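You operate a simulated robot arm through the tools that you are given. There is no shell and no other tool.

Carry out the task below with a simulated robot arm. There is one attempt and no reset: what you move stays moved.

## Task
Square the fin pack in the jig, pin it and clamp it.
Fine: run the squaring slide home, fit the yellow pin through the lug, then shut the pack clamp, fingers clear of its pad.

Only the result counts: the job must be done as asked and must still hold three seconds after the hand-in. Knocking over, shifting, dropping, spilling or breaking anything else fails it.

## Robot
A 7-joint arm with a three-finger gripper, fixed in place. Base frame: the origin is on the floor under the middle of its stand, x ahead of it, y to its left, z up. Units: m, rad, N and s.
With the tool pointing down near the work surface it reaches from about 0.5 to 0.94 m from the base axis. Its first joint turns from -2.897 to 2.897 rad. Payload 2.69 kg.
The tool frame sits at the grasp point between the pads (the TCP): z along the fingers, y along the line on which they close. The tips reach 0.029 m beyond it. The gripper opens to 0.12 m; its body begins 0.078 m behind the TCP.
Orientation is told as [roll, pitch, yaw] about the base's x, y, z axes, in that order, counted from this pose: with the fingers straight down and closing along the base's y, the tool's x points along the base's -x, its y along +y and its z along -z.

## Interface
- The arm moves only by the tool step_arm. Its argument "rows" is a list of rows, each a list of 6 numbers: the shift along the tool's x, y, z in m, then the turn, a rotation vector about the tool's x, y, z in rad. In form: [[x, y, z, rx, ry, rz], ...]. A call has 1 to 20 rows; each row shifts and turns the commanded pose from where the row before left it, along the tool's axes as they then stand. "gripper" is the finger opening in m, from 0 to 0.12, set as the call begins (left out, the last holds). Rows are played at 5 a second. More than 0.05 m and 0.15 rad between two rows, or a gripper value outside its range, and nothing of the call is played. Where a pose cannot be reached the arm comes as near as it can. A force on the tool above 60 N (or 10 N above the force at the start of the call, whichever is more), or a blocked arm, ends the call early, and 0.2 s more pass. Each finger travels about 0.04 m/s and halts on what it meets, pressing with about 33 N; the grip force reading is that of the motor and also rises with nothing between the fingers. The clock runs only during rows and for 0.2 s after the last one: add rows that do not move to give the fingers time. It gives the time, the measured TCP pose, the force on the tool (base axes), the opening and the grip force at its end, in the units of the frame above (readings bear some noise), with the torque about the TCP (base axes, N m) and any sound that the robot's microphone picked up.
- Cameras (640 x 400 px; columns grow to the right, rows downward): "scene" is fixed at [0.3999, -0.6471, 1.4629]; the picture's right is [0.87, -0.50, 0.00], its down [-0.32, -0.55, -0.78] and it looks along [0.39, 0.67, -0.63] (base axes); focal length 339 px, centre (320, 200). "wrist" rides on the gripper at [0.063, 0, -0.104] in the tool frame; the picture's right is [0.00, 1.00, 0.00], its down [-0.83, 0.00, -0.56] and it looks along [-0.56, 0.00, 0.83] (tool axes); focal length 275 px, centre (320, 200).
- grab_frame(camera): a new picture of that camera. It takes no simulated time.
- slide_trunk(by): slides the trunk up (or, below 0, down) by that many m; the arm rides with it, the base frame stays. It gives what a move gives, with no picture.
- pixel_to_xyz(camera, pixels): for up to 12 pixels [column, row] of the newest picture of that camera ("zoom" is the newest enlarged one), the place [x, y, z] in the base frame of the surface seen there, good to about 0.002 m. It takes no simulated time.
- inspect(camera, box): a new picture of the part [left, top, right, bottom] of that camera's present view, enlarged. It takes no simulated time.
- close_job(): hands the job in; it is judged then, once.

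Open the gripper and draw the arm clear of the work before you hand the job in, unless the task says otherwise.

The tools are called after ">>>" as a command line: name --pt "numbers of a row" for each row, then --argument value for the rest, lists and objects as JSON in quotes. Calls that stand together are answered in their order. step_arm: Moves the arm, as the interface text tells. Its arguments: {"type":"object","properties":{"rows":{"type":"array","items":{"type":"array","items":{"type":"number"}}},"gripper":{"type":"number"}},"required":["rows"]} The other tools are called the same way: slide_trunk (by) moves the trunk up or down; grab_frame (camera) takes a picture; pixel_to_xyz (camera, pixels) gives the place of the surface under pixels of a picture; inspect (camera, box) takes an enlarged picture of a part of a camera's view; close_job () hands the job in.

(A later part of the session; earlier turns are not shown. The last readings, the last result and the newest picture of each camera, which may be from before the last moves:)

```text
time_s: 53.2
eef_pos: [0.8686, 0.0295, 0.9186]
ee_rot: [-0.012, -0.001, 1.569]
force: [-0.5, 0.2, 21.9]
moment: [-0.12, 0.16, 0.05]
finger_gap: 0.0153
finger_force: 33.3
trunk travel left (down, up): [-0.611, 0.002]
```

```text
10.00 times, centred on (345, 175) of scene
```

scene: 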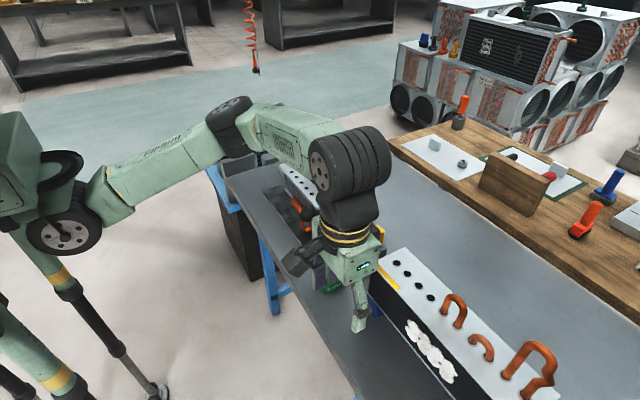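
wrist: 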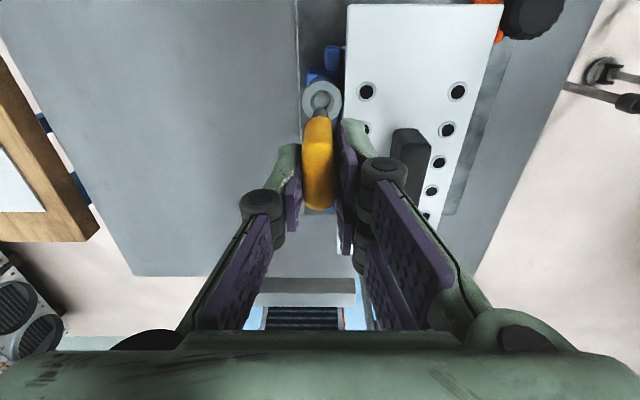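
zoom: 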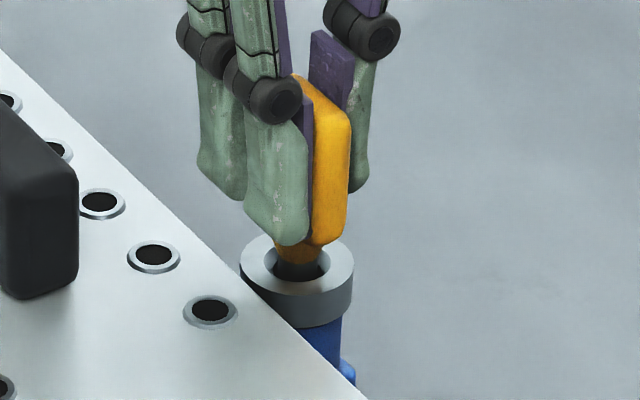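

Same stop at the same height with no side load, so the shank has bottomed in the bush (tip about z 0.829, some 24 mm below the bush top). I'll unload, open modestly to 0.04 and see how the pin stands.

>>> step_arm --pt "0 0 -0.003 0 0 0" --pt "0 0 -0.001 0 0 0" --pt "0 0 0 0 0 0"

>>> step_arm --pt "0 0 0 0 0 0" --pt "0 0 0 0 0 0" --pt "0 0 0 0 0 0" --pt "0 0 0 0 0 0" --gripper 0.04

>>> inspect --camera "scene" --box '[330, 155, 360, 195]'

>>> inspect --camera "wrist" --box '[270, 60, 370, 220]'

```text
time_s: 54.0
eef_pos: [0.867, 0.03, 0.9188]
ee_rot: [-0.006, -0.004, 1.57]
force: [0.4, 0.0, 5.8]
moment: [0.02, 0.06, -0.01]
finger_gap: 0.0151
finger_force: 33.0
trunk travel left (down, up): [-0.611, 0.002]
```

```text
time_s: 55.0
eef_pos: [0.8684, 0.0289, 0.9193]
ee_rot: [-0.006, -0.005, 1.568]
force: [-0.1, -0.6, -0.2]
moment: [-0.04, 0.0, 0.02]
finger_gap: 0.0399
finger_force: 0.1
trunk travel left (down, up): [-0.611, 0.002]
```

```text
10.00 times, centred on (345, 175) of scene
```

zoom: 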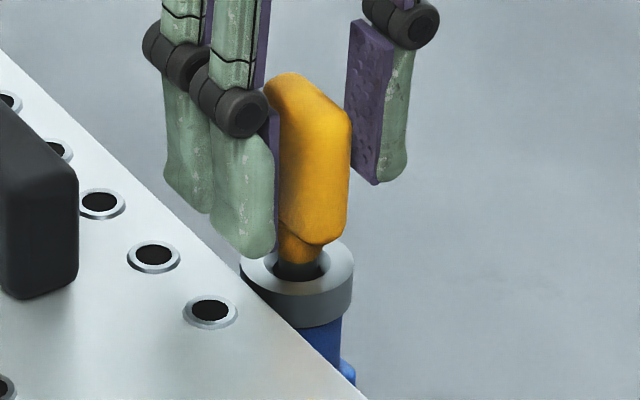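

```text
2.50 times, centred on (320, 140) of wrist
```

zoom: 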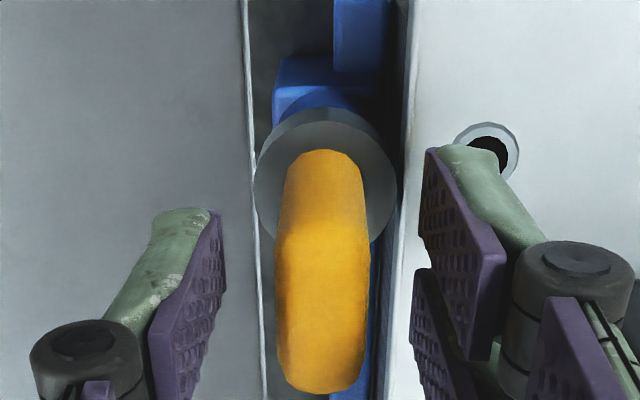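

The pin stands upright in the lug by itself. To make sure it is fully down, I'll rise, close the fingers, and press on the tab's top (about z 0.919) gently.

>>> step_arm --pt "0 0 -0.02 0 0 0" --pt "0 0 -0.03 0 0 0" --pt "0 0 -0.03 0 0 0" --pt "0 0 0 0 0 0"

>>> step_arm --pt "0 0 0 0 0 0" --pt "0 0 0 0 0 0" --pt "0 0 0 0 0 0" --pt "0 0 0 0 0 0" --gripper 0.0

>>> grab_frame --camera "wrist"

>>> inspect --camera "scene" --box '[320, 130, 370, 200]'

```text
time_s: 56.0
eef_pos: [0.8689, 0.0291, 1.0013]
ee_rot: [-0.008, -0.004, 1.57]
force: [0.8, -0.5, -0.3]
moment: [-0.02, 0.04, 0.0]
finger_gap: 0.0399
finger_force: 0.1
trunk travel left (down, up): [-0.611, 0.002]
```

```text
time_s: 57.0
eef_pos: [0.8691, 0.0294, 1.0001]
ee_rot: [-0.006, -0.004, 1.569]
force: [-0.8, 0.0, 0.6]
moment: [-0.02, 0.0, 0.02]
finger_gap: 0.0001
finger_force: 28.4
trunk travel left (down, up): [-0.611, 0.002]
```

```text
taken
```

wrist: 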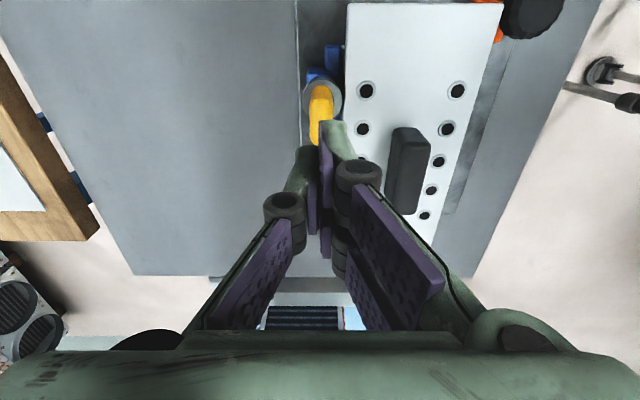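

```text
5.71 times, centred on (345, 165) of scene
```

zoom: 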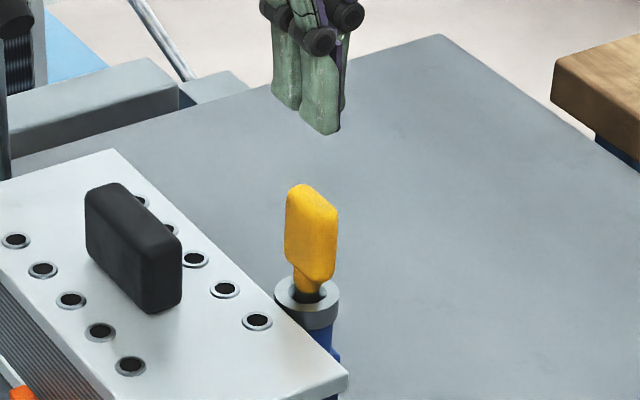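

The pin stands upright in the lug (zoom (310,240)). I'll measure the tab top, neck and lug before pressing.

>>> pixel_to_xyz --camera "zoom" --pixels '[[298, 190], [318, 200], [328, 210], [310, 240], [308, 275], [305, 286], [305, 293], [305, 297], [283, 292], [335, 292], [308, 306], [300, 262]]'

>>> pixel_to_xyz --camera "wrist" --pixels '[[320, 100], [320, 90], [315, 140], [320, 86], [318, 120], [308, 95], [338, 95], [405, 190]]'

```text
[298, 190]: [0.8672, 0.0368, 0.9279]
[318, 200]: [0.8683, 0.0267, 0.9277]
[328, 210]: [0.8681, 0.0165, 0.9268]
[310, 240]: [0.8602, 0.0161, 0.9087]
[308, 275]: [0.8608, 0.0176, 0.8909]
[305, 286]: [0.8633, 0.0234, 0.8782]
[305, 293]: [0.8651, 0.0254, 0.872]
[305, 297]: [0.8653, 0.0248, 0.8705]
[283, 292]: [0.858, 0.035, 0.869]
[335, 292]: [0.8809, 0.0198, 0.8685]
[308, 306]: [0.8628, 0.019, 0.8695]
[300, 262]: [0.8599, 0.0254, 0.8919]
```

```text
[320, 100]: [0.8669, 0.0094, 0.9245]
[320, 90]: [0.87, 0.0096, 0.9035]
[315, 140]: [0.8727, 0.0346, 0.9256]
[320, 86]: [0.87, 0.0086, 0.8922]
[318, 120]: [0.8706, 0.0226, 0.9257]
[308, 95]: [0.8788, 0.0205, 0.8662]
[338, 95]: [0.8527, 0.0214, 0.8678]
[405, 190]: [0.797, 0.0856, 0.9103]
```

The tab top is at z 0.927 and the neck end about 6 mm above the lug. I'll centre the closed tips over it and press down in small steps to see whether it goes deeper.

>>> step_arm --pt "0.0045 0 0.01 0 0 0" --pt "0 0 0.015 0 0 0" --pt "0 0 0.01 0 0 0" --pt "0 0 0.004 0 0 0" --pt "0 0 0.003 0 0 0" --pt "0 0 0.002 0 0 0" --pt "0 0 0 0 0 0"

>>> inspect --camera "scene" --box '[325, 145, 365, 200]'

```text
time_s: 58.6
eef_pos: [0.8678, 0.0248, 0.9549]
ee_rot: [-0.007, -0.005, 1.57]
force: [0.3, -0.7, 1.1]
moment: [0.02, 0.04, -0.05]
finger_gap: 0.0001
finger_force: 28.7
trunk travel left (down, up): [-0.611, 0.002]
```

```text
7.27 times, centred on (345, 172) of scene
```

zoom: 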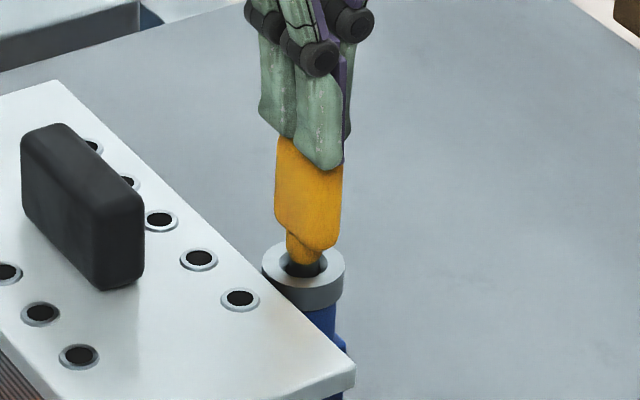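

Tips are just at the tab's top with no force yet. I'll press on in 1–2 mm steps.

>>> step_arm --pt "0 0 0.002 0 0 0" --pt "0 0 0.002 0 0 0" --pt "0 0 0.002 0 0 0" --pt "0 0 0 0 0 0"

>>> inspect --camera "scene" --box '[325, 145, 365, 200]'

```text
time_s: 59.6
eef_pos: [0.8679, 0.024, 0.9531]
ee_rot: [-0.012, -0.003, 1.57]
force: [-0.9, -1.8, 25.9]
moment: [-0.19, 0.04, -0.03]
finger_gap: 0.006
finger_force: 28.4
trunk travel left (down, up): [-0.611, 0.002]
```

```text
7.27 times, centred on (345, 172) of scene
```

zoom: 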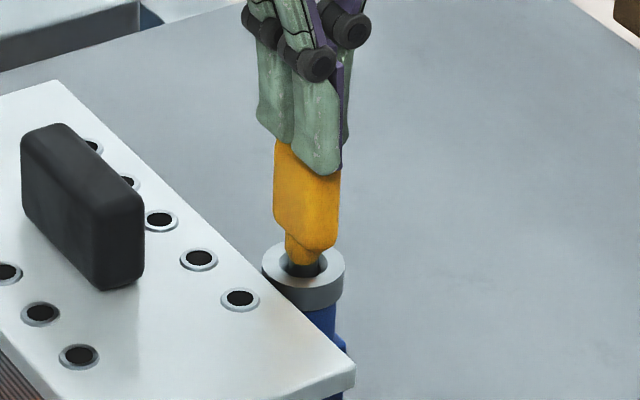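

At 26 N the pin does not go any deeper and the tips only spread on the tab (gap 0.006), so it is seated on its floor. I'll lift off straight up and open a little.

>>> step_arm --pt "0 0 -0.006 0 0 0" --pt "0 0 -0.02 0 0 0" --pt "0 0 -0.03 0 0 0" --pt "0 0 -0.03 0 0 0" --pt "0 0 -0.02 0 0 0" --pt "0 0 0 0 0 0"

>>> grab_frame --camera "scene"

>>> inspect --camera "scene" --box '[260, 90, 380, 250]'

```text
time_s: 61.0
eef_pos: [0.8696, 0.0246, 1.0569]
ee_rot: [-0.008, -0.004, 1.57]
force: [0.0, 0.8, 0.2]
moment: [0.01, -0.01, 0.0]
finger_gap: 0.0
finger_force: 28.9
trunk travel left (down, up): [-0.611, 0.002]
```

```text
taken
```

scene: 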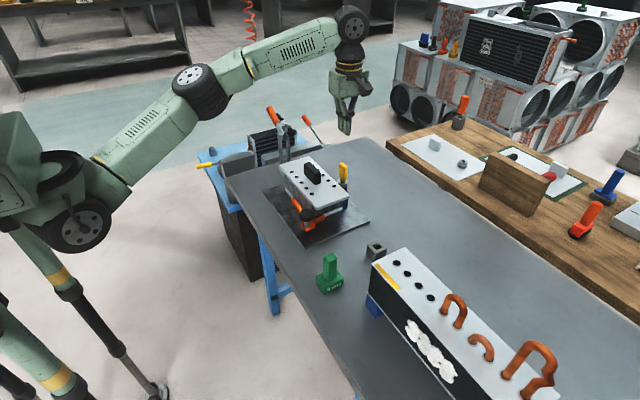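

```text
2.50 times, centred on (320, 170) of scene
```

zoom: 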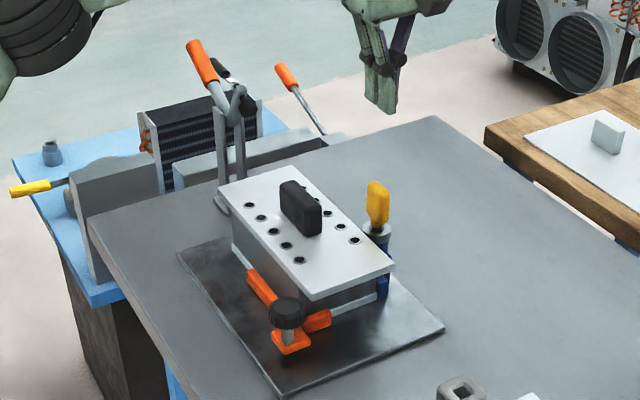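

The pin stays in place. Next the clamp: I'll zoom in on it in the scene view.

>>> inspect --camera "scene" --box '[255, 100, 325, 185]'

>>> pixel_to_xyz --camera "zoom" --pixels '[[320, 60], [335, 110], [300, 120], [290, 160], [262, 45], [220, 30], [255, 200], [320, 200], [300, 300], [190, 310], [290, 100], [340, 125]]'

```text
4.71 times, centred on (290, 142) of scene
```

zoom: 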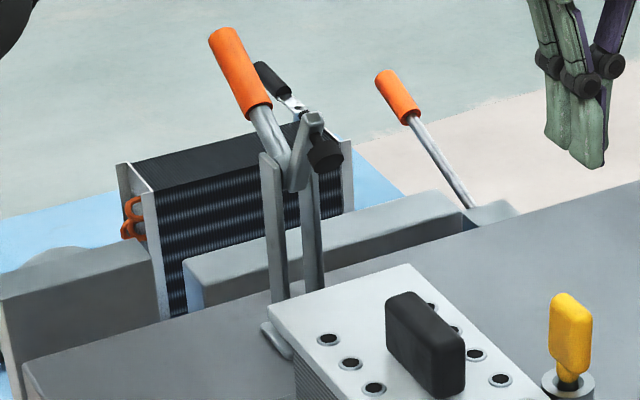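

```text
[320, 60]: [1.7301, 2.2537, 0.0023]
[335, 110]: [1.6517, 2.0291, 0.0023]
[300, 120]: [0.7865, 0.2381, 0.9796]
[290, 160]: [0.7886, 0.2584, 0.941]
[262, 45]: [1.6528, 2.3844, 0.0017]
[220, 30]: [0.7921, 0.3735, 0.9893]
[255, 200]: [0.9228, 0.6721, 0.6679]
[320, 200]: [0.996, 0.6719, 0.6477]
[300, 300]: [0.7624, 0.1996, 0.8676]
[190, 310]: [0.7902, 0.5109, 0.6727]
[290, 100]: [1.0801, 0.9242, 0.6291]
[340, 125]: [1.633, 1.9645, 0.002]
```

I'll measure more points along this clamp: handle, hub, arm and pad.

>>> pixel_to_xyz --camera "zoom" --pixels '[[240, 75], [256, 108], [266, 128], [280, 145], [295, 183], [303, 152], [316, 121], [325, 150], [316, 145], [333, 160], [268, 160], [308, 200]]'

>>> pixel_to_xyz --camera "zoom" --pixels '[[212, 38], [235, 28], [310, 118], [322, 122], [326, 168], [338, 145], [312, 160], [270, 200], [315, 230], [272, 280], [318, 270], [275, 335]]'

```text
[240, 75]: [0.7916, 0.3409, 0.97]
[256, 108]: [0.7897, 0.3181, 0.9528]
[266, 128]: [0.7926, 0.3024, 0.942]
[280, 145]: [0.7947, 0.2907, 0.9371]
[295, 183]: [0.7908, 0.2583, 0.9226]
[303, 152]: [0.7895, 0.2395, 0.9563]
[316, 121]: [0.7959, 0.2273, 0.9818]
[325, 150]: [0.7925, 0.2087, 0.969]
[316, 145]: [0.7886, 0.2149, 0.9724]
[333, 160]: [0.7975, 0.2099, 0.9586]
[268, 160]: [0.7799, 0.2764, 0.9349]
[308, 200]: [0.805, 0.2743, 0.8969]
```

```text
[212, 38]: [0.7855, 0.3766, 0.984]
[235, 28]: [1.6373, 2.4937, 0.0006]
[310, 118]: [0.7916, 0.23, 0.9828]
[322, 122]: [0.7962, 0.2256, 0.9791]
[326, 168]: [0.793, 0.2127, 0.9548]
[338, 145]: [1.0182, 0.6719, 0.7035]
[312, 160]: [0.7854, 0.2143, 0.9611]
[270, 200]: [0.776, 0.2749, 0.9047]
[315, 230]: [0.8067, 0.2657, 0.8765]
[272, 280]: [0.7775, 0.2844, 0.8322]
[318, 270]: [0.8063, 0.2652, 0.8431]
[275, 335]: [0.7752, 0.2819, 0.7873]
```

I have the clamp's lever: pivot near (y 0.272, z 0.925), handle up at about 32° toward +y, pad arm up toward the pack. I'll open the fingers and move to about (0.79,0.12,1.07) so the wrist camera sees the clamp between them.

>>> step_arm --pt "-0.02 0.02 -0.005 0 0 0" --pt "-0.025 0.02 -0.005 0 0 0" --pt "-0.025 0.02 -0.005 0 0 0" --pt "-0.025 0.02 0 0 0 0" --pt "0 0 0 0 0 0" --gripper 0.12

>>> grab_frame --camera "wrist"

>>> inspect --camera "wrist" --box '[230, 150, 410, 335]'

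```text
time_s: 62.2
eef_pos: [0.7873, 0.1177, 1.0706]
ee_rot: [-0.008, -0.003, 1.568]
force: [-0.3, -0.7, 0.1]
moment: [0.02, -0.01, -0.01]
finger_gap: 0.0901
finger_force: 0.1
trunk travel left (down, up): [-0.611, 0.002]
```

```text
taken
```

wrist: 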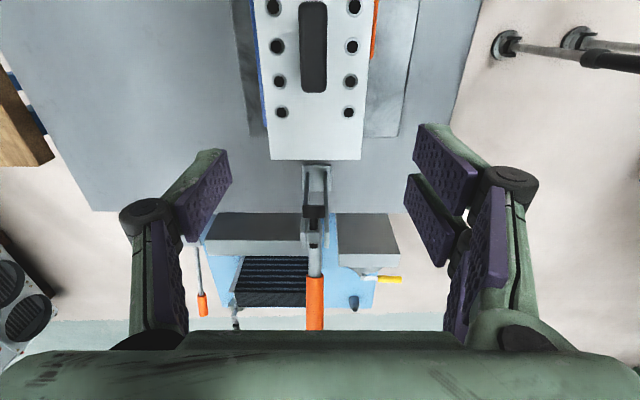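

```text
2.16 times, centred on (320, 242) of wrist
```

zoom: 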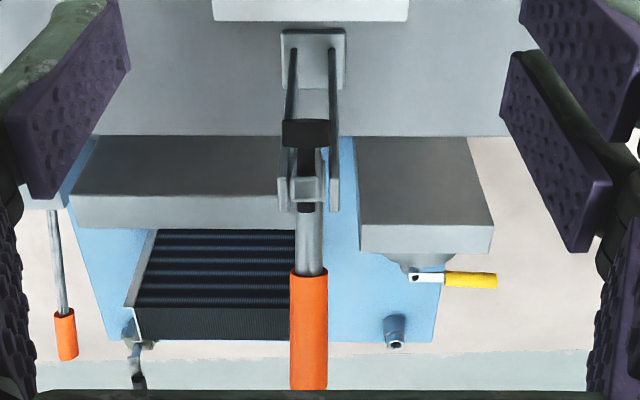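

The clamp is seen end-on in the middle, handle at wrist (315,300), pad at (314,212). I'll measure pad, arm, handle end and the plate's left edge.

>>> pixel_to_xyz --camera "wrist" --pixels '[[290, 158], [340, 158], [316, 158], [306, 211], [322, 211], [314, 206], [314, 216], [308, 245], [314, 232], [314, 260], [314, 300], [316, 165]]'

>>> pixel_to_xyz --camera "zoom" --pixels '[[295, 132], [318, 132], [307, 120], [307, 145], [292, 188], [320, 188], [306, 210], [300, 240], [292, 300], [325, 300], [308, 385], [308, 350]]'

```text
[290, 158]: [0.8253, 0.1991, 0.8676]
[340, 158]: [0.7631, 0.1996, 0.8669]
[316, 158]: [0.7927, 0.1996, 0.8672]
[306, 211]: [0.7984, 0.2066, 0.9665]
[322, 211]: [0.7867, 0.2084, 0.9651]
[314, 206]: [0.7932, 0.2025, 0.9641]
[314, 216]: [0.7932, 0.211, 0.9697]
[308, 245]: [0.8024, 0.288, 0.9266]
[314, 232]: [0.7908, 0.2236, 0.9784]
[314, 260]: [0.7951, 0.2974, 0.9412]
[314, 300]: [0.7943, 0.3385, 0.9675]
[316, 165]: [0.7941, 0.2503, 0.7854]
```

```text
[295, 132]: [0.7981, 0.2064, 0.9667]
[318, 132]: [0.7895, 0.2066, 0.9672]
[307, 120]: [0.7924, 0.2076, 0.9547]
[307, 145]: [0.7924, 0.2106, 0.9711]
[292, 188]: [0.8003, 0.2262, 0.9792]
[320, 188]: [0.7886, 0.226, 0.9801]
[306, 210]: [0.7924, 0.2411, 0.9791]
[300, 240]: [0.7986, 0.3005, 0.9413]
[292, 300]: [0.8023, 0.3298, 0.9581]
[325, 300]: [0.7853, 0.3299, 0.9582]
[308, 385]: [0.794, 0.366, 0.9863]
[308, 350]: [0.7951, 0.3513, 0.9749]
```

The plate's left edge is at y 0.203 and the lever is centred at x 0.793; closing must swing the handle up and over toward the pack (about 63°), pad down onto the plate. I'll close the fingers and pass above the clamp (tips 1.04 vs handle top 0.99) to its far side, y 0.43.

>>> step_arm --pt "-0.039 -0.002 -0.002 0 0 0" --pt "-0.039 -0.002 -0.002 0 0 0" --pt "-0.039 -0.002 0 0 0 0" --pt "-0.039 -0.002 0 0 0 0" --pt "-0.039 -0.002 0 0 0 0" --pt "-0.039 -0.002 0 0 0 0" --pt "-0.039 -0.002 0 0 0 0" --pt "-0.039 -0.001 0 0 0 0" --pt "0 0 0 0 0 0" --gripper 0.0

>>> grab_frame --camera "wrist"

>>> grab_frame --camera "scene"

```text
time_s: 64.2
eef_pos: [0.7667, 0.399, 1.0724]
ee_rot: [-0.007, -0.005, 1.565]
force: [-0.4, 0.3, 0.6]
moment: [0.01, 0.02, 0.01]
finger_gap: 0.0001
finger_force: 28.3
out of reach, approached as far as the arm can: row 6, 7, 8
trunk travel left (down, up): [-0.611, 0.002]
```

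```text
taken
```

wrist: 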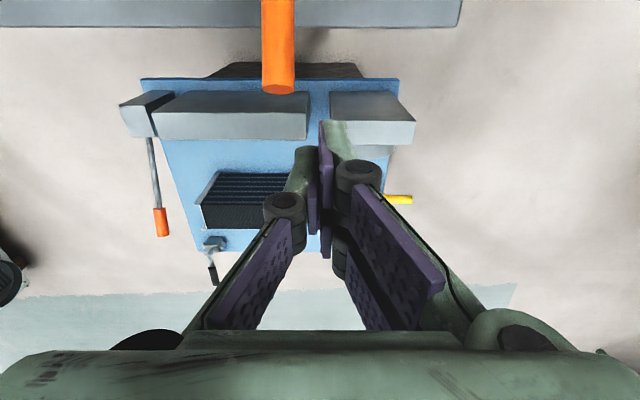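

```text
taken
```

scene: 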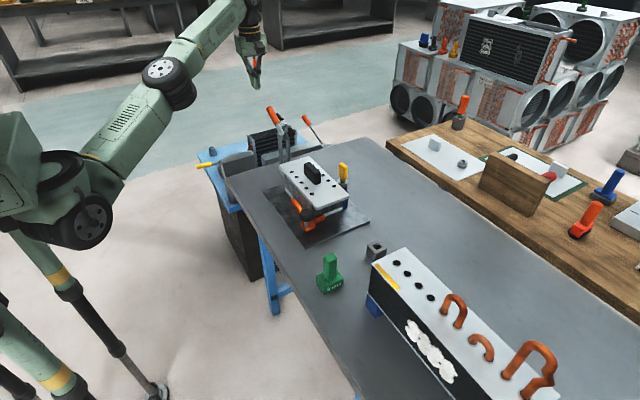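

The arm's limit there is about r 0.864 at z 1.07, reaching farther lower down. I'll descend beside the handle's end (which is at y ≤0.3825, x 0.784–0.803) while edging out to y 0.409, to z 0.984.

>>> step_arm --pt "0 0 0.03 0 0 0" --pt "-0.005 0 0.03 0 0 0" --pt "-0.005 0 0.028 0 0 0" --pt "0 0 0 0 0 0"

>>> grab_frame --camera "wrist"

>>> inspect --camera "scene" --box '[220, 70, 330, 180]'

```text
time_s: 65.2
eef_pos: [0.7646, 0.4084, 0.985]
ee_rot: [-0.007, -0.005, 1.57]
force: [-0.2, 0.9, -0.5]
moment: [-0.04, -0.02, -0.01]
finger_gap: 0.0001
finger_force: 28.5
trunk travel left (down, up): [-0.611, 0.002]
```

```text
taken
```

wrist: 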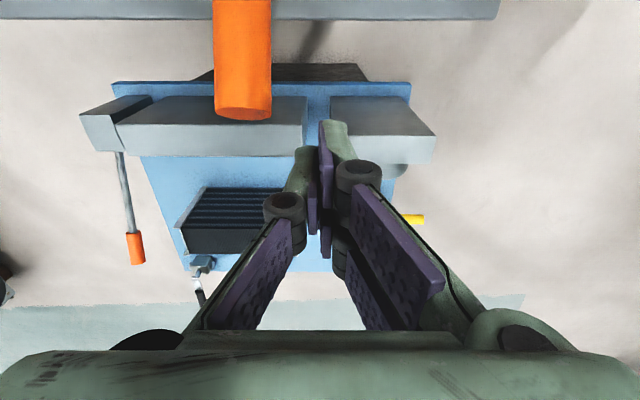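

```text
3.64 times, centred on (275, 125) of scene
```

zoom: 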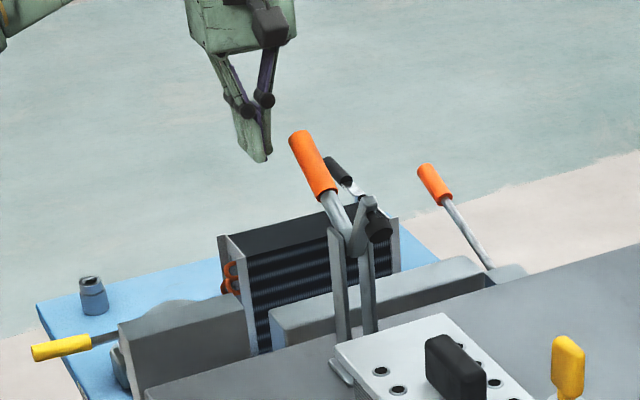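

The handle's end shows at wrist (243,110), left of the closed fingers. I'll measure its end face and sides accurately.

>>> pixel_to_xyz --camera "wrist" --pixels '[[243, 112], [243, 104], [243, 118], [218, 105], [270, 105], [243, 60], [243, 20], [220, 40], [268, 40], [230, 115], [258, 115], [243, 85]]'

>>> inspect --camera "wrist" --box '[180, 0, 400, 240]'

```text
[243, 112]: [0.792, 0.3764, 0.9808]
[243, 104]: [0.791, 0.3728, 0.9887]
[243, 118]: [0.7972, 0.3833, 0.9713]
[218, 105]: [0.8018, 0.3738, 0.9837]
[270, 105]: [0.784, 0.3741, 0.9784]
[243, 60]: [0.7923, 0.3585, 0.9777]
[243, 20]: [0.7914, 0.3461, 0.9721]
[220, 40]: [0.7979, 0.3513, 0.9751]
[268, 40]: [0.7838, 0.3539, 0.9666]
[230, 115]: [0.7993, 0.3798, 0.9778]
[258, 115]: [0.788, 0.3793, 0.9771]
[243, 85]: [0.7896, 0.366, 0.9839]
```

```text
1.67 times, centred on (290, 120) of wrist
```

zoom: 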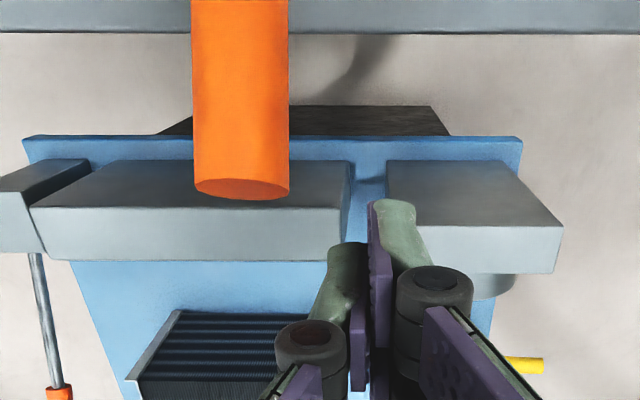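

The handle is x 0.783–0.803, its end's lower corner at (0.3833,0.971). I'll shift 0.0155 m to +x so the single finger's side stands behind the handle's end (tips 0.956, below that corner).

>>> step_arm --pt "0 -0.008 0 0 0 0" --pt "0 -0.0075 0 0 0 0" --pt "0 0 0 0 0 0"

>>> inspect --camera "wrist" --box '[180, 0, 400, 240]'

>>> inspect --camera "scene" --box '[240, 80, 310, 160]'

```text
time_s: 66.0
eef_pos: [0.7805, 0.4091, 0.9842]
ee_rot: [-0.008, -0.006, 1.569]
force: [-0.1, -0.6, -0.3]
moment: [-0.02, 0.01, 0.0]
finger_gap: 0.0002
finger_force: 28.8
trunk travel left (down, up): [-0.611, 0.002]
```

```text
1.67 times, centred on (290, 120) of wrist
```

zoom: 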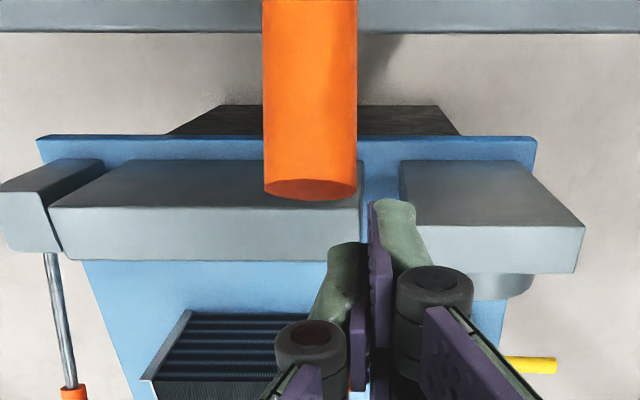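

```text
5.00 times, centred on (275, 120) of scene
```

zoom: 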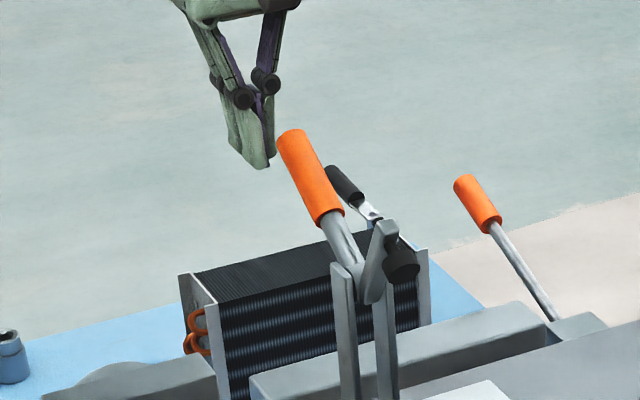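

The single finger stands behind the handle's end and the paired finger will pass beside it. I'll push toward -y 0.025 m in 5 mm steps and check contact.

>>> step_arm --pt "0.005 0 0 0 0 0" --pt "0.005 0 0 0 0 0" --pt "0.005 0 0 0 0 0" --pt "0.005 0 0 0 0 0" --pt "0.005 0 -0.003 0 0 0" --pt "0 0 0 0 0 0"

>>> inspect --camera "wrist" --box '[180, 0, 400, 240]'

>>> inspect --camera "scene" --box '[240, 80, 310, 160]'

```text
time_s: 67.4
eef_pos: [0.7767, 0.3874, 0.989]
ee_rot: [-0.007, -0.007, 1.576]
force: [-15.7, 28.0, 18.9]
moment: [-0.26, -0.24, 0.24]
finger_gap: 0.0001
finger_force: 28.7
trunk travel left (down, up): [-0.611, 0.002]
```

```text
1.67 times, centred on (290, 120) of wrist
```

zoom: 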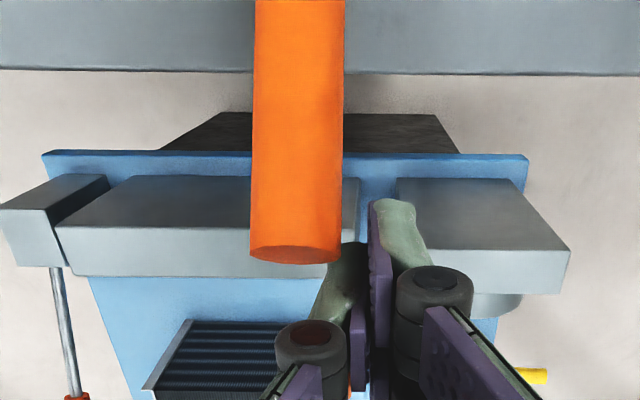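

```text
5.00 times, centred on (275, 120) of scene
```

zoom: 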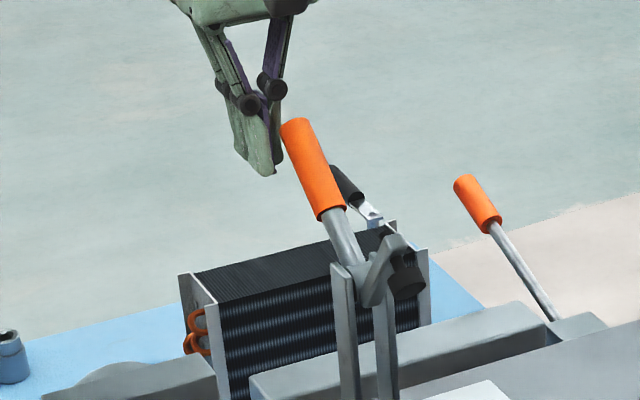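

The handle is rotating (arm and pad visibly lower) with 28 N push; the sideways 16 N and upward 19 N say I should follow its arc. I'll continue on the tangent (−y and up equally), trimming slightly to +x.

>>> step_arm --pt "0.002 -0.001 -0.005 0 0 0" --pt "0.005 -0.001 -0.006 0 0 0" --pt "0.005 0 -0.006 0 0 0" --pt "0.005 0 -0.005 0 0 0" --pt "0 0 0 0 0 0"

>>> inspect --camera "wrist" --box '[180, 0, 400, 240]'

>>> inspect --camera "scene" --box '[240, 80, 310, 160]'

```text
time_s: 68.6
eef_pos: [0.7822, 0.3645, 1.0099]
ee_rot: [-0.009, -0.004, 1.567]
force: [-3.8, -1.2, -1.7]
moment: [0.01, -0.02, -0.08]
finger_gap: 0.0
finger_force: 28.8
trunk travel left (down, up): [-0.611, 0.002]
```

```text
1.67 times, centred on (290, 120) of wrist
```

zoom: 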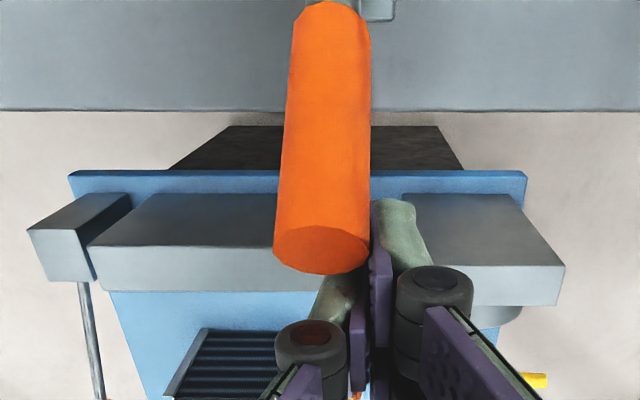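

```text
5.00 times, centred on (275, 120) of scene
```

zoom: 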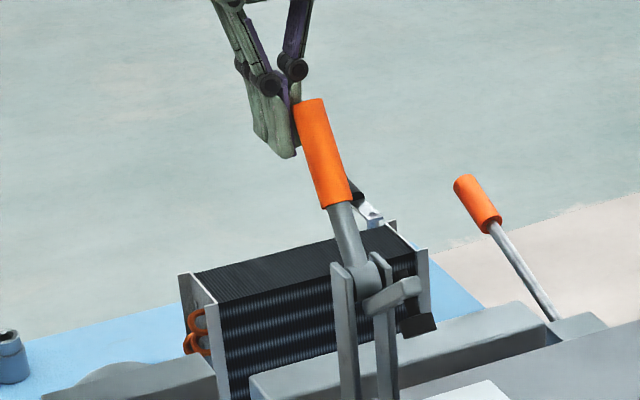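

The handle has come up well and forces are near zero. I'll measure the handle end and the pad now to see the angle.

>>> pixel_to_xyz --camera "zoom" --pixels '[[310, 105], [322, 130], [335, 180], [347, 230], [360, 265], [415, 285], [390, 295], [420, 325], [405, 325], [430, 320], [370, 300], [355, 275]]'

>>> pixel_to_xyz --camera "wrist" --pixels '[[284, 150], [284, 140], [284, 160], [290, 60], [290, 20]]'

```text
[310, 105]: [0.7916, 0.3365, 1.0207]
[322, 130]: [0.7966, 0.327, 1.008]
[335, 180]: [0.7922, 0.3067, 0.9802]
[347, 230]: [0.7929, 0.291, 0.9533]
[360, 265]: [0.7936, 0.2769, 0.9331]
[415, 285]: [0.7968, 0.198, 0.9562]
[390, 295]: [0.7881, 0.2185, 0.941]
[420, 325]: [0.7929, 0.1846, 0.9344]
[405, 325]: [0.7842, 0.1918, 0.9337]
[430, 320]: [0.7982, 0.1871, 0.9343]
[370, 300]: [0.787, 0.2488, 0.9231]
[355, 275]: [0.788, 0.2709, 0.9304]
```

```text
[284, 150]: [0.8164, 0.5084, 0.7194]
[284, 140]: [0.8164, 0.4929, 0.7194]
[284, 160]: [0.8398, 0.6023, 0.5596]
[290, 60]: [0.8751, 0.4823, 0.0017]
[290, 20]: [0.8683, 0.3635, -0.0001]
```

The handle is at about 56°, pivot computed at (y 0.263, z 0.906); the pad should meet the plate at about 106°, y 0.193. I'll keep pushing toward -y, rising 2 cm.

>>> step_arm --pt "0.007 0 -0.004 0 0 0" --pt "0.008 0 -0.004 0 0 0" --pt "0.008 0 -0.004 0 0 0" --pt "0.008 0 -0.004 0 0 0" --pt "0.008 0 -0.003 0 0 0" --pt "0 0 0 0 0 0"

>>> inspect --camera "scene" --box '[240, 80, 330, 180]'

>>> grab_frame --camera "wrist"

```text
time_s: 70.0
eef_pos: [0.7833, 0.3272, 1.0271]
ee_rot: [-0.008, -0.004, 1.569]
force: [-0.2, 0.5, -1.7]
moment: [0.0, 0.02, 0.03]
finger_gap: 0.0
finger_force: 28.6
trunk travel left (down, up): [-0.611, 0.002]
```

```text
4.00 times, centred on (285, 130) of scene
```

zoom: 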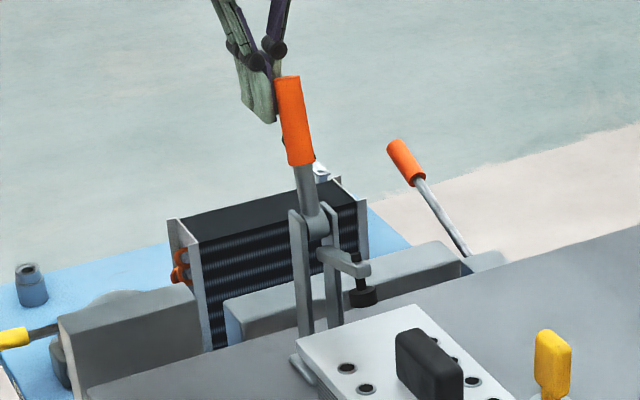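

```text
taken
```

wrist: 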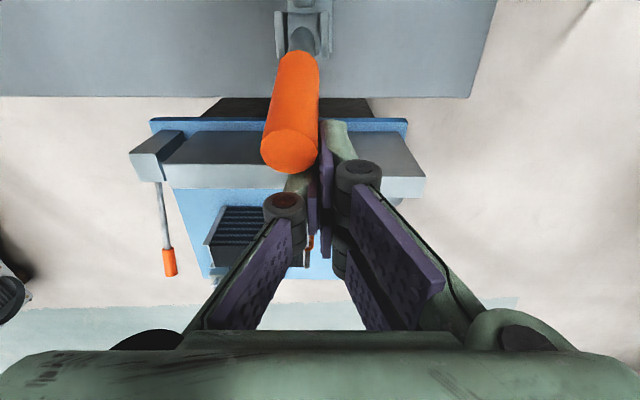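

The handle is now near 73° with the pad facing down above the plate. I'll continue 0.04 m more at constant height.

>>> step_arm --pt "0.008 0 -0.001 0 0 0" --pt "0.008 0 -0.001 0 0 0" --pt "0.008 0 0 0 0 0" --pt "0.008 0 0 0 0 0" --pt "0.006 0 0 0 0 0" --pt "0 0 0 0 0 0"

>>> inspect --camera "scene" --box '[240, 80, 330, 180]'

```text
time_s: 71.4
eef_pos: [0.7819, 0.2934, 1.0283]
ee_rot: [-0.008, -0.008, 1.574]
force: [9.8, 31.0, 8.4]
moment: [0.23, -0.2, 0.45]
finger_gap: 0.0002
finger_force: 28.7
trunk travel left (down, up): [-0.611, 0.002]
```

```text
4.00 times, centred on (285, 130) of scene
```

zoom: 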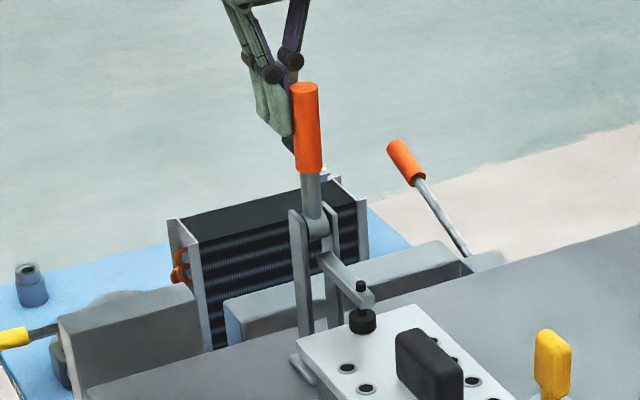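

The push force rose to 31 N with the handle near vertical. I'll measure the pad against the plate to see if it is touching.

>>> pixel_to_xyz --camera "zoom" --pixels '[[362, 320], [362, 328], [350, 322], [374, 322], [362, 312], [360, 285], [345, 275], [365, 300], [362, 336], [365, 345], [305, 95], [308, 150]]'

>>> inspect --camera "scene" --box '[305, 130, 345, 180]'

>>> grab_frame --camera "wrist"

```text
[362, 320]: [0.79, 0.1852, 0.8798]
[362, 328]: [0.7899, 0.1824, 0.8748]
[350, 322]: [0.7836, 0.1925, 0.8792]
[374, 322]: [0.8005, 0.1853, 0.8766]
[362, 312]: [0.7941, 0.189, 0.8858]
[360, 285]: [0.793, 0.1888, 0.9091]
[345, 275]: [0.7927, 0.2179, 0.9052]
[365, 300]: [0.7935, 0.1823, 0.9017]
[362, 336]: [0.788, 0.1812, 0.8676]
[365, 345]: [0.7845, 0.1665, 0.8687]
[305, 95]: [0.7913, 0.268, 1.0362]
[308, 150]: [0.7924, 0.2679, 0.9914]
```

```text
8.00 times, centred on (325, 155) of scene
```

zoom: 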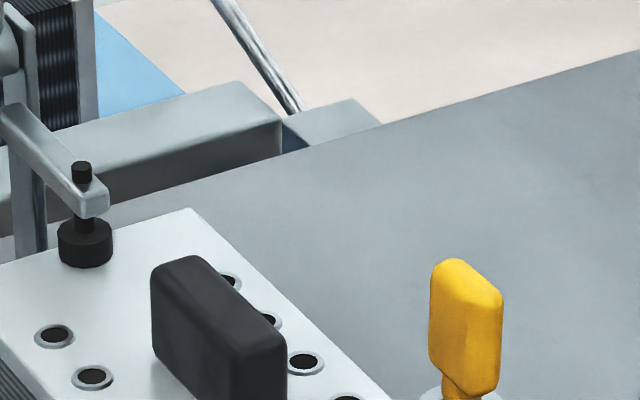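

```text
taken
```

wrist: 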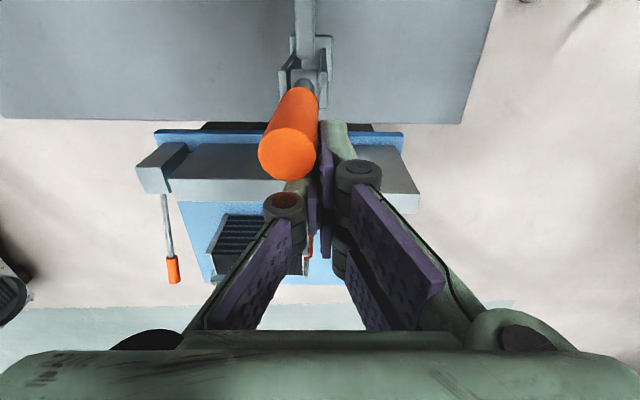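

The pad's underside reads about z 0.868, right on the plate, with the arm level and handle vertical at 31 N. I'll press a little further in 2 mm steps to see whether it goes over centre or is firmly shut.

>>> step_arm --pt "0.002 0 0 0 0 0" --pt "0.002 0 0 0 0 0" --pt "0 0 0 0 0 0"

>>> inspect --camera "scene" --box '[240, 80, 330, 180]'

```text
time_s: 72.2
eef_pos: [0.7821, 0.2927, 1.029]
ee_rot: [-0.008, -0.012, 1.579]
force: [12.7, 45.2, 13.9]
moment: [0.38, -0.39, 0.7]
finger_gap: 0.0
finger_force: 28.5
trunk travel left (down, up): [-0.611, 0.002]
```

```text
4.00 times, centred on (285, 130) of scene
```

zoom: 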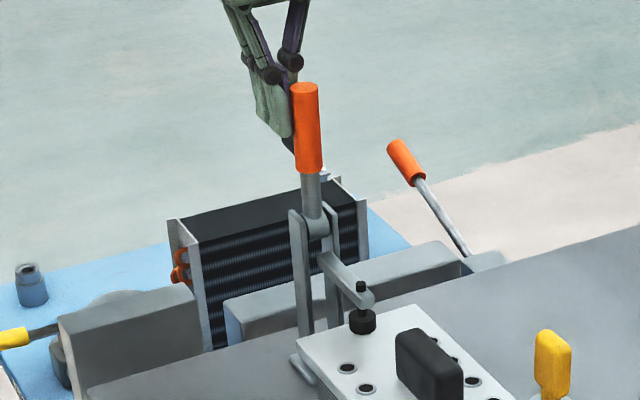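

It moved only 0.7 mm for 14 N more, so the clamp is shut hard on the plate. I'll back the fingers away slowly in +y and check that the lever stays.

>>> step_arm --pt "-0.004 0 0 0 0 0" --pt "-0.006 0 0 0 0 0" --pt "-0.01 0 0 0 0 0" --pt "-0.015 0 0 0 0 0" --pt "0 0 0 0 0 0"

>>> inspect --camera "scene" --box '[240, 80, 330, 180]'

>>> grab_frame --camera "wrist"

```text
time_s: 73.4
eef_pos: [0.7837, 0.3187, 1.0286]
ee_rot: [-0.006, -0.004, 1.567]
force: [0.5, -0.3, 0.1]
moment: [-0.01, -0.01, 0.02]
finger_gap: 0.0
finger_force: 28.5
trunk travel left (down, up): [-0.611, 0.002]
```

```text
4.00 times, centred on (285, 130) of scene
```

zoom: 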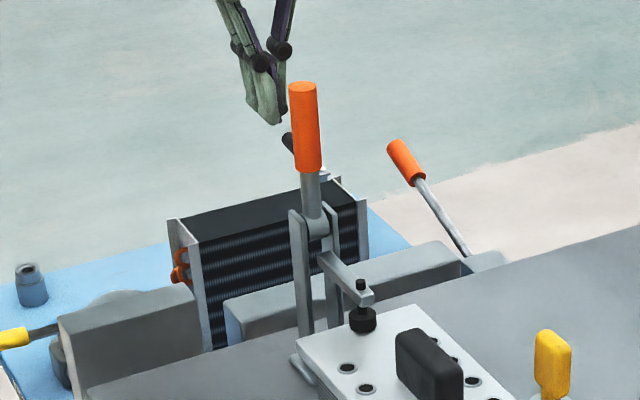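

```text
taken
```

wrist: 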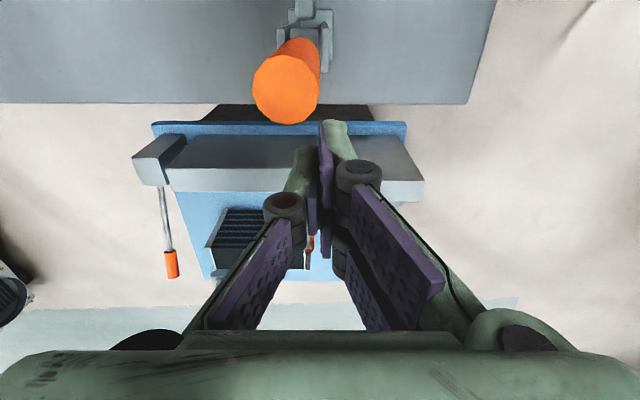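

The lever stays up. I'll zoom close on the pad and plate to verify it's still bearing on it.

>>> inspect --camera "scene" --box '[305, 130, 345, 180]'

>>> inspect --camera "scene" --box '[318, 150, 346, 170]'

>>> pixel_to_xyz --camera "zoom" --pixels '[[140, 200], [150, 210], [130, 180], [200, 220], [100, 250]]'

```text
8.00 times, centred on (325, 155) of scene
```

zoom: 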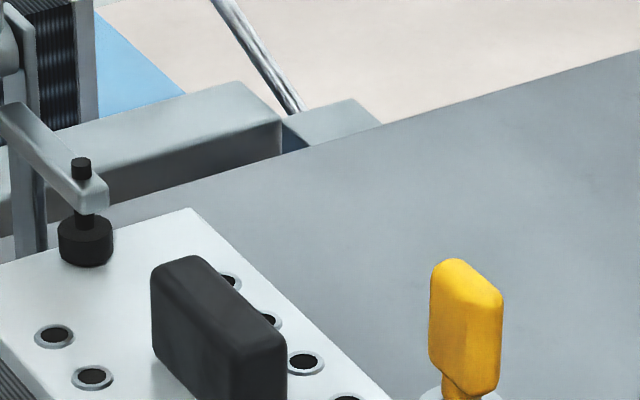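

```text
16.00 times, centred on (332, 160) of scene
```

zoom: 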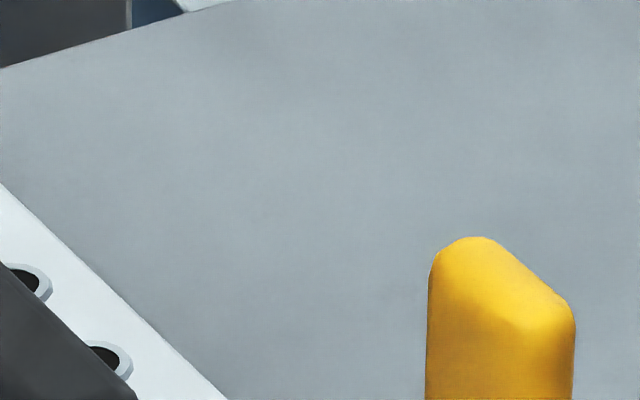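

```text
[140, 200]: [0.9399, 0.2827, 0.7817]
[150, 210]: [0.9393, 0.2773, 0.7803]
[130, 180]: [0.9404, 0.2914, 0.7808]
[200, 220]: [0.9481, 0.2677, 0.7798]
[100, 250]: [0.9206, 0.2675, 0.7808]
```

After release the arm tip sits about 1 mm higher than under load (zoom rows 177 vs 190), so I'd like it shut tighter. I'll push the handle again, more firmly, and hold.

>>> step_arm --pt "0.012 0 0 0 0 0" --pt "0.012 0 0 0 0 0" --pt "0.006 0 0 0 0 0" --pt "0.003 0 0 0 0 0" --pt "0.002 0 0 0 0 0" --pt "0.001 0 0 0 0 0" --pt "0 0 0 0 0 0" --pt "0 0 0 0 0 0"

>>> inspect --camera "scene" --box '[305, 130, 345, 180]'

```text
time_s: 75.2
eef_pos: [0.7824, 0.2927, 1.0291]
ee_rot: [-0.01, -0.011, 1.581]
force: [17.3, 48.1, 15.8]
moment: [0.41, -0.45, 0.74]
finger_gap: 0.0
finger_force: 28.4
trunk travel left (down, up): [-0.611, 0.002]
```

```text
8.00 times, centred on (325, 155) of scene
```

zoom: 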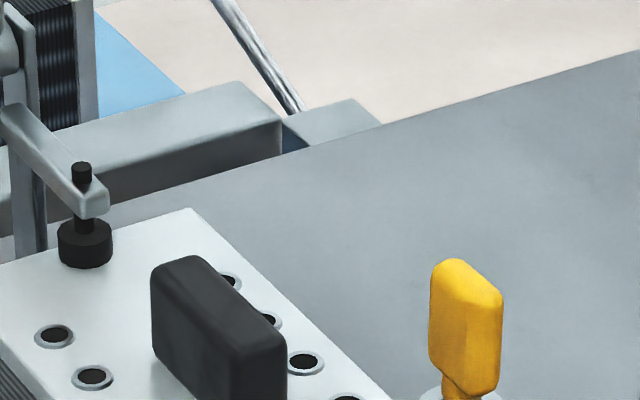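

Even at 48 N it goes no further than at 31 N: a hard stop. I'll release again and measure the pad's rest position against the plate.

>>> step_arm --pt "-0.004 0 0 0 0 0" --pt "-0.006 0 0 0 0 0" --pt "-0.01 0 0 0 0 0" --pt "-0.015 0 0 0 0 0" --pt "-0.015 0 0 0 0 0" --pt "0 0 0 0 0 0" --pt "0 0 0 0 0 0"

>>> inspect --camera "scene" --box '[290, 140, 322, 166]'

>>> pixel_to_xyz --camera "zoom" --pixels '[[420, 330], [420, 310], [420, 290], [400, 330], [440, 330], [420, 345], [420, 355], [420, 365], [390, 340], [450, 340], [380, 350], [460, 350]]'

```text
time_s: 76.8
eef_pos: [0.7816, 0.3335, 1.0292]
ee_rot: [-0.008, -0.004, 1.569]
force: [-0.1, 0.3, 0.2]
moment: [0.03, -0.01, 0.0]
finger_gap: 0.0
finger_force: 28.1
trunk travel left (down, up): [-0.611, 0.002]
```

```text
15.38 times, centred on (306, 153) of scene
```

zoom: 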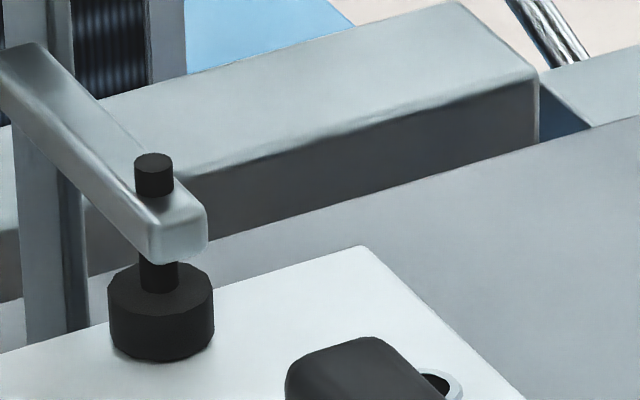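

```text
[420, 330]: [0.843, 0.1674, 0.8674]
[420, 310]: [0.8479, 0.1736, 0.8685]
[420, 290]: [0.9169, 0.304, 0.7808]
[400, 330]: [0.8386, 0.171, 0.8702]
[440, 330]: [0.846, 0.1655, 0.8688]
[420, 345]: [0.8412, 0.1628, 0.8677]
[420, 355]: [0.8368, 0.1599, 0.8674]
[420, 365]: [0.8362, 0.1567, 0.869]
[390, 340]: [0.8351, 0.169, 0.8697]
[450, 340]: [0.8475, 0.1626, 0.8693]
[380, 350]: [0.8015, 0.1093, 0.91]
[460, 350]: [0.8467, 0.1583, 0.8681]
```

The pad is at zoom (160,315). I'll measure points down its front and just on the plate below it.

>>> pixel_to_xyz --camera "zoom" --pixels '[[160, 300], [160, 330], [160, 345], [160, 352], [160, 358], [160, 361], [160, 366], [160, 375], [112, 325], [210, 325], [185, 225], [60, 120]]'

>>> grab_frame --camera "wrist"

```text
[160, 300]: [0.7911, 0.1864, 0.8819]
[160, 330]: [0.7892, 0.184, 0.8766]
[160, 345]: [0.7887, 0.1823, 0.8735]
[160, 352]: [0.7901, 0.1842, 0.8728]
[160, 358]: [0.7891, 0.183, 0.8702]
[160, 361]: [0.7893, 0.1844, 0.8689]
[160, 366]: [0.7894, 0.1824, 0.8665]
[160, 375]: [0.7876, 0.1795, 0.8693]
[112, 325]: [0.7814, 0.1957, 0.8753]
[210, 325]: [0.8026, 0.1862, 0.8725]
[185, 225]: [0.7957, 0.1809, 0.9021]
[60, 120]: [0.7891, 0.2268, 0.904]
```

```text
taken
```

wrist: 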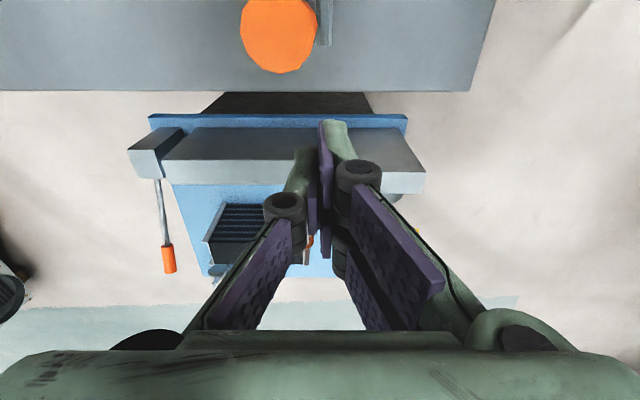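

The pad's lower rim (z 0.869) runs straight onto the plate (0.867), so it bears on the pack. I'll move the hand away toward -x at this height and then up, clear of the handle.

>>> step_arm --pt "-0.005 0.02 0 0 0 0" --pt "0 0.03 0 0 0 0" --pt "0 0.03 -0.01 0 0 0" --pt "0 0.03 -0.02 0 0 0" --pt "0 0.03 -0.02 0 0 0" --pt "0 0.02 -0.02 0 0 0" --pt "0 0 0 0 0 0"

>>> grab_frame --camera "scene"

>>> inspect --camera "scene" --box '[240, 90, 370, 250]'

```text
time_s: 78.4
eef_pos: [0.6223, 0.3393, 1.0981]
ee_rot: [-0.009, -0.003, 1.569]
force: [-0.2, -0.6, 0.2]
moment: [-0.03, -0.01, 0.01]
finger_gap: 0.0
finger_force: 28.8
trunk travel left (down, up): [-0.611, 0.002]
```

```text
taken
```

scene: 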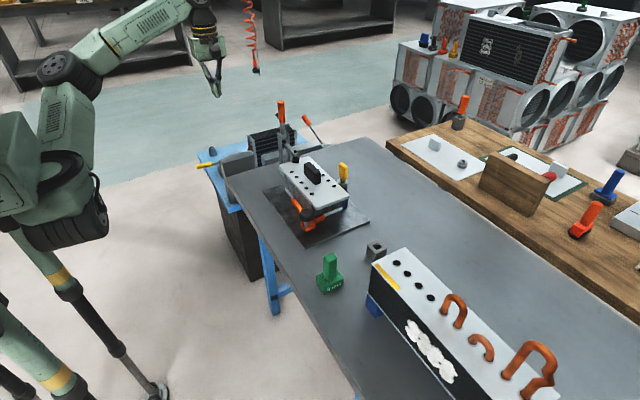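

```text
2.50 times, centred on (305, 170) of scene
```

zoom: 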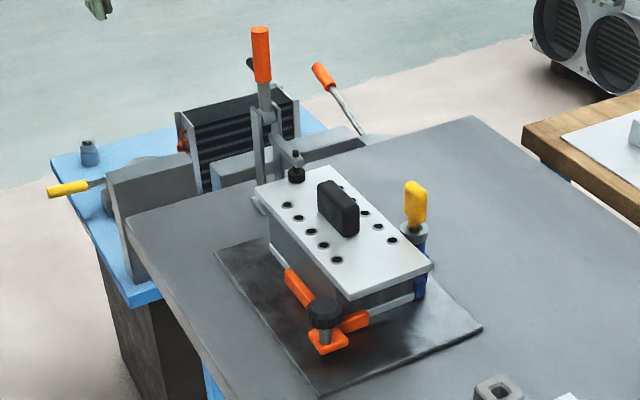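

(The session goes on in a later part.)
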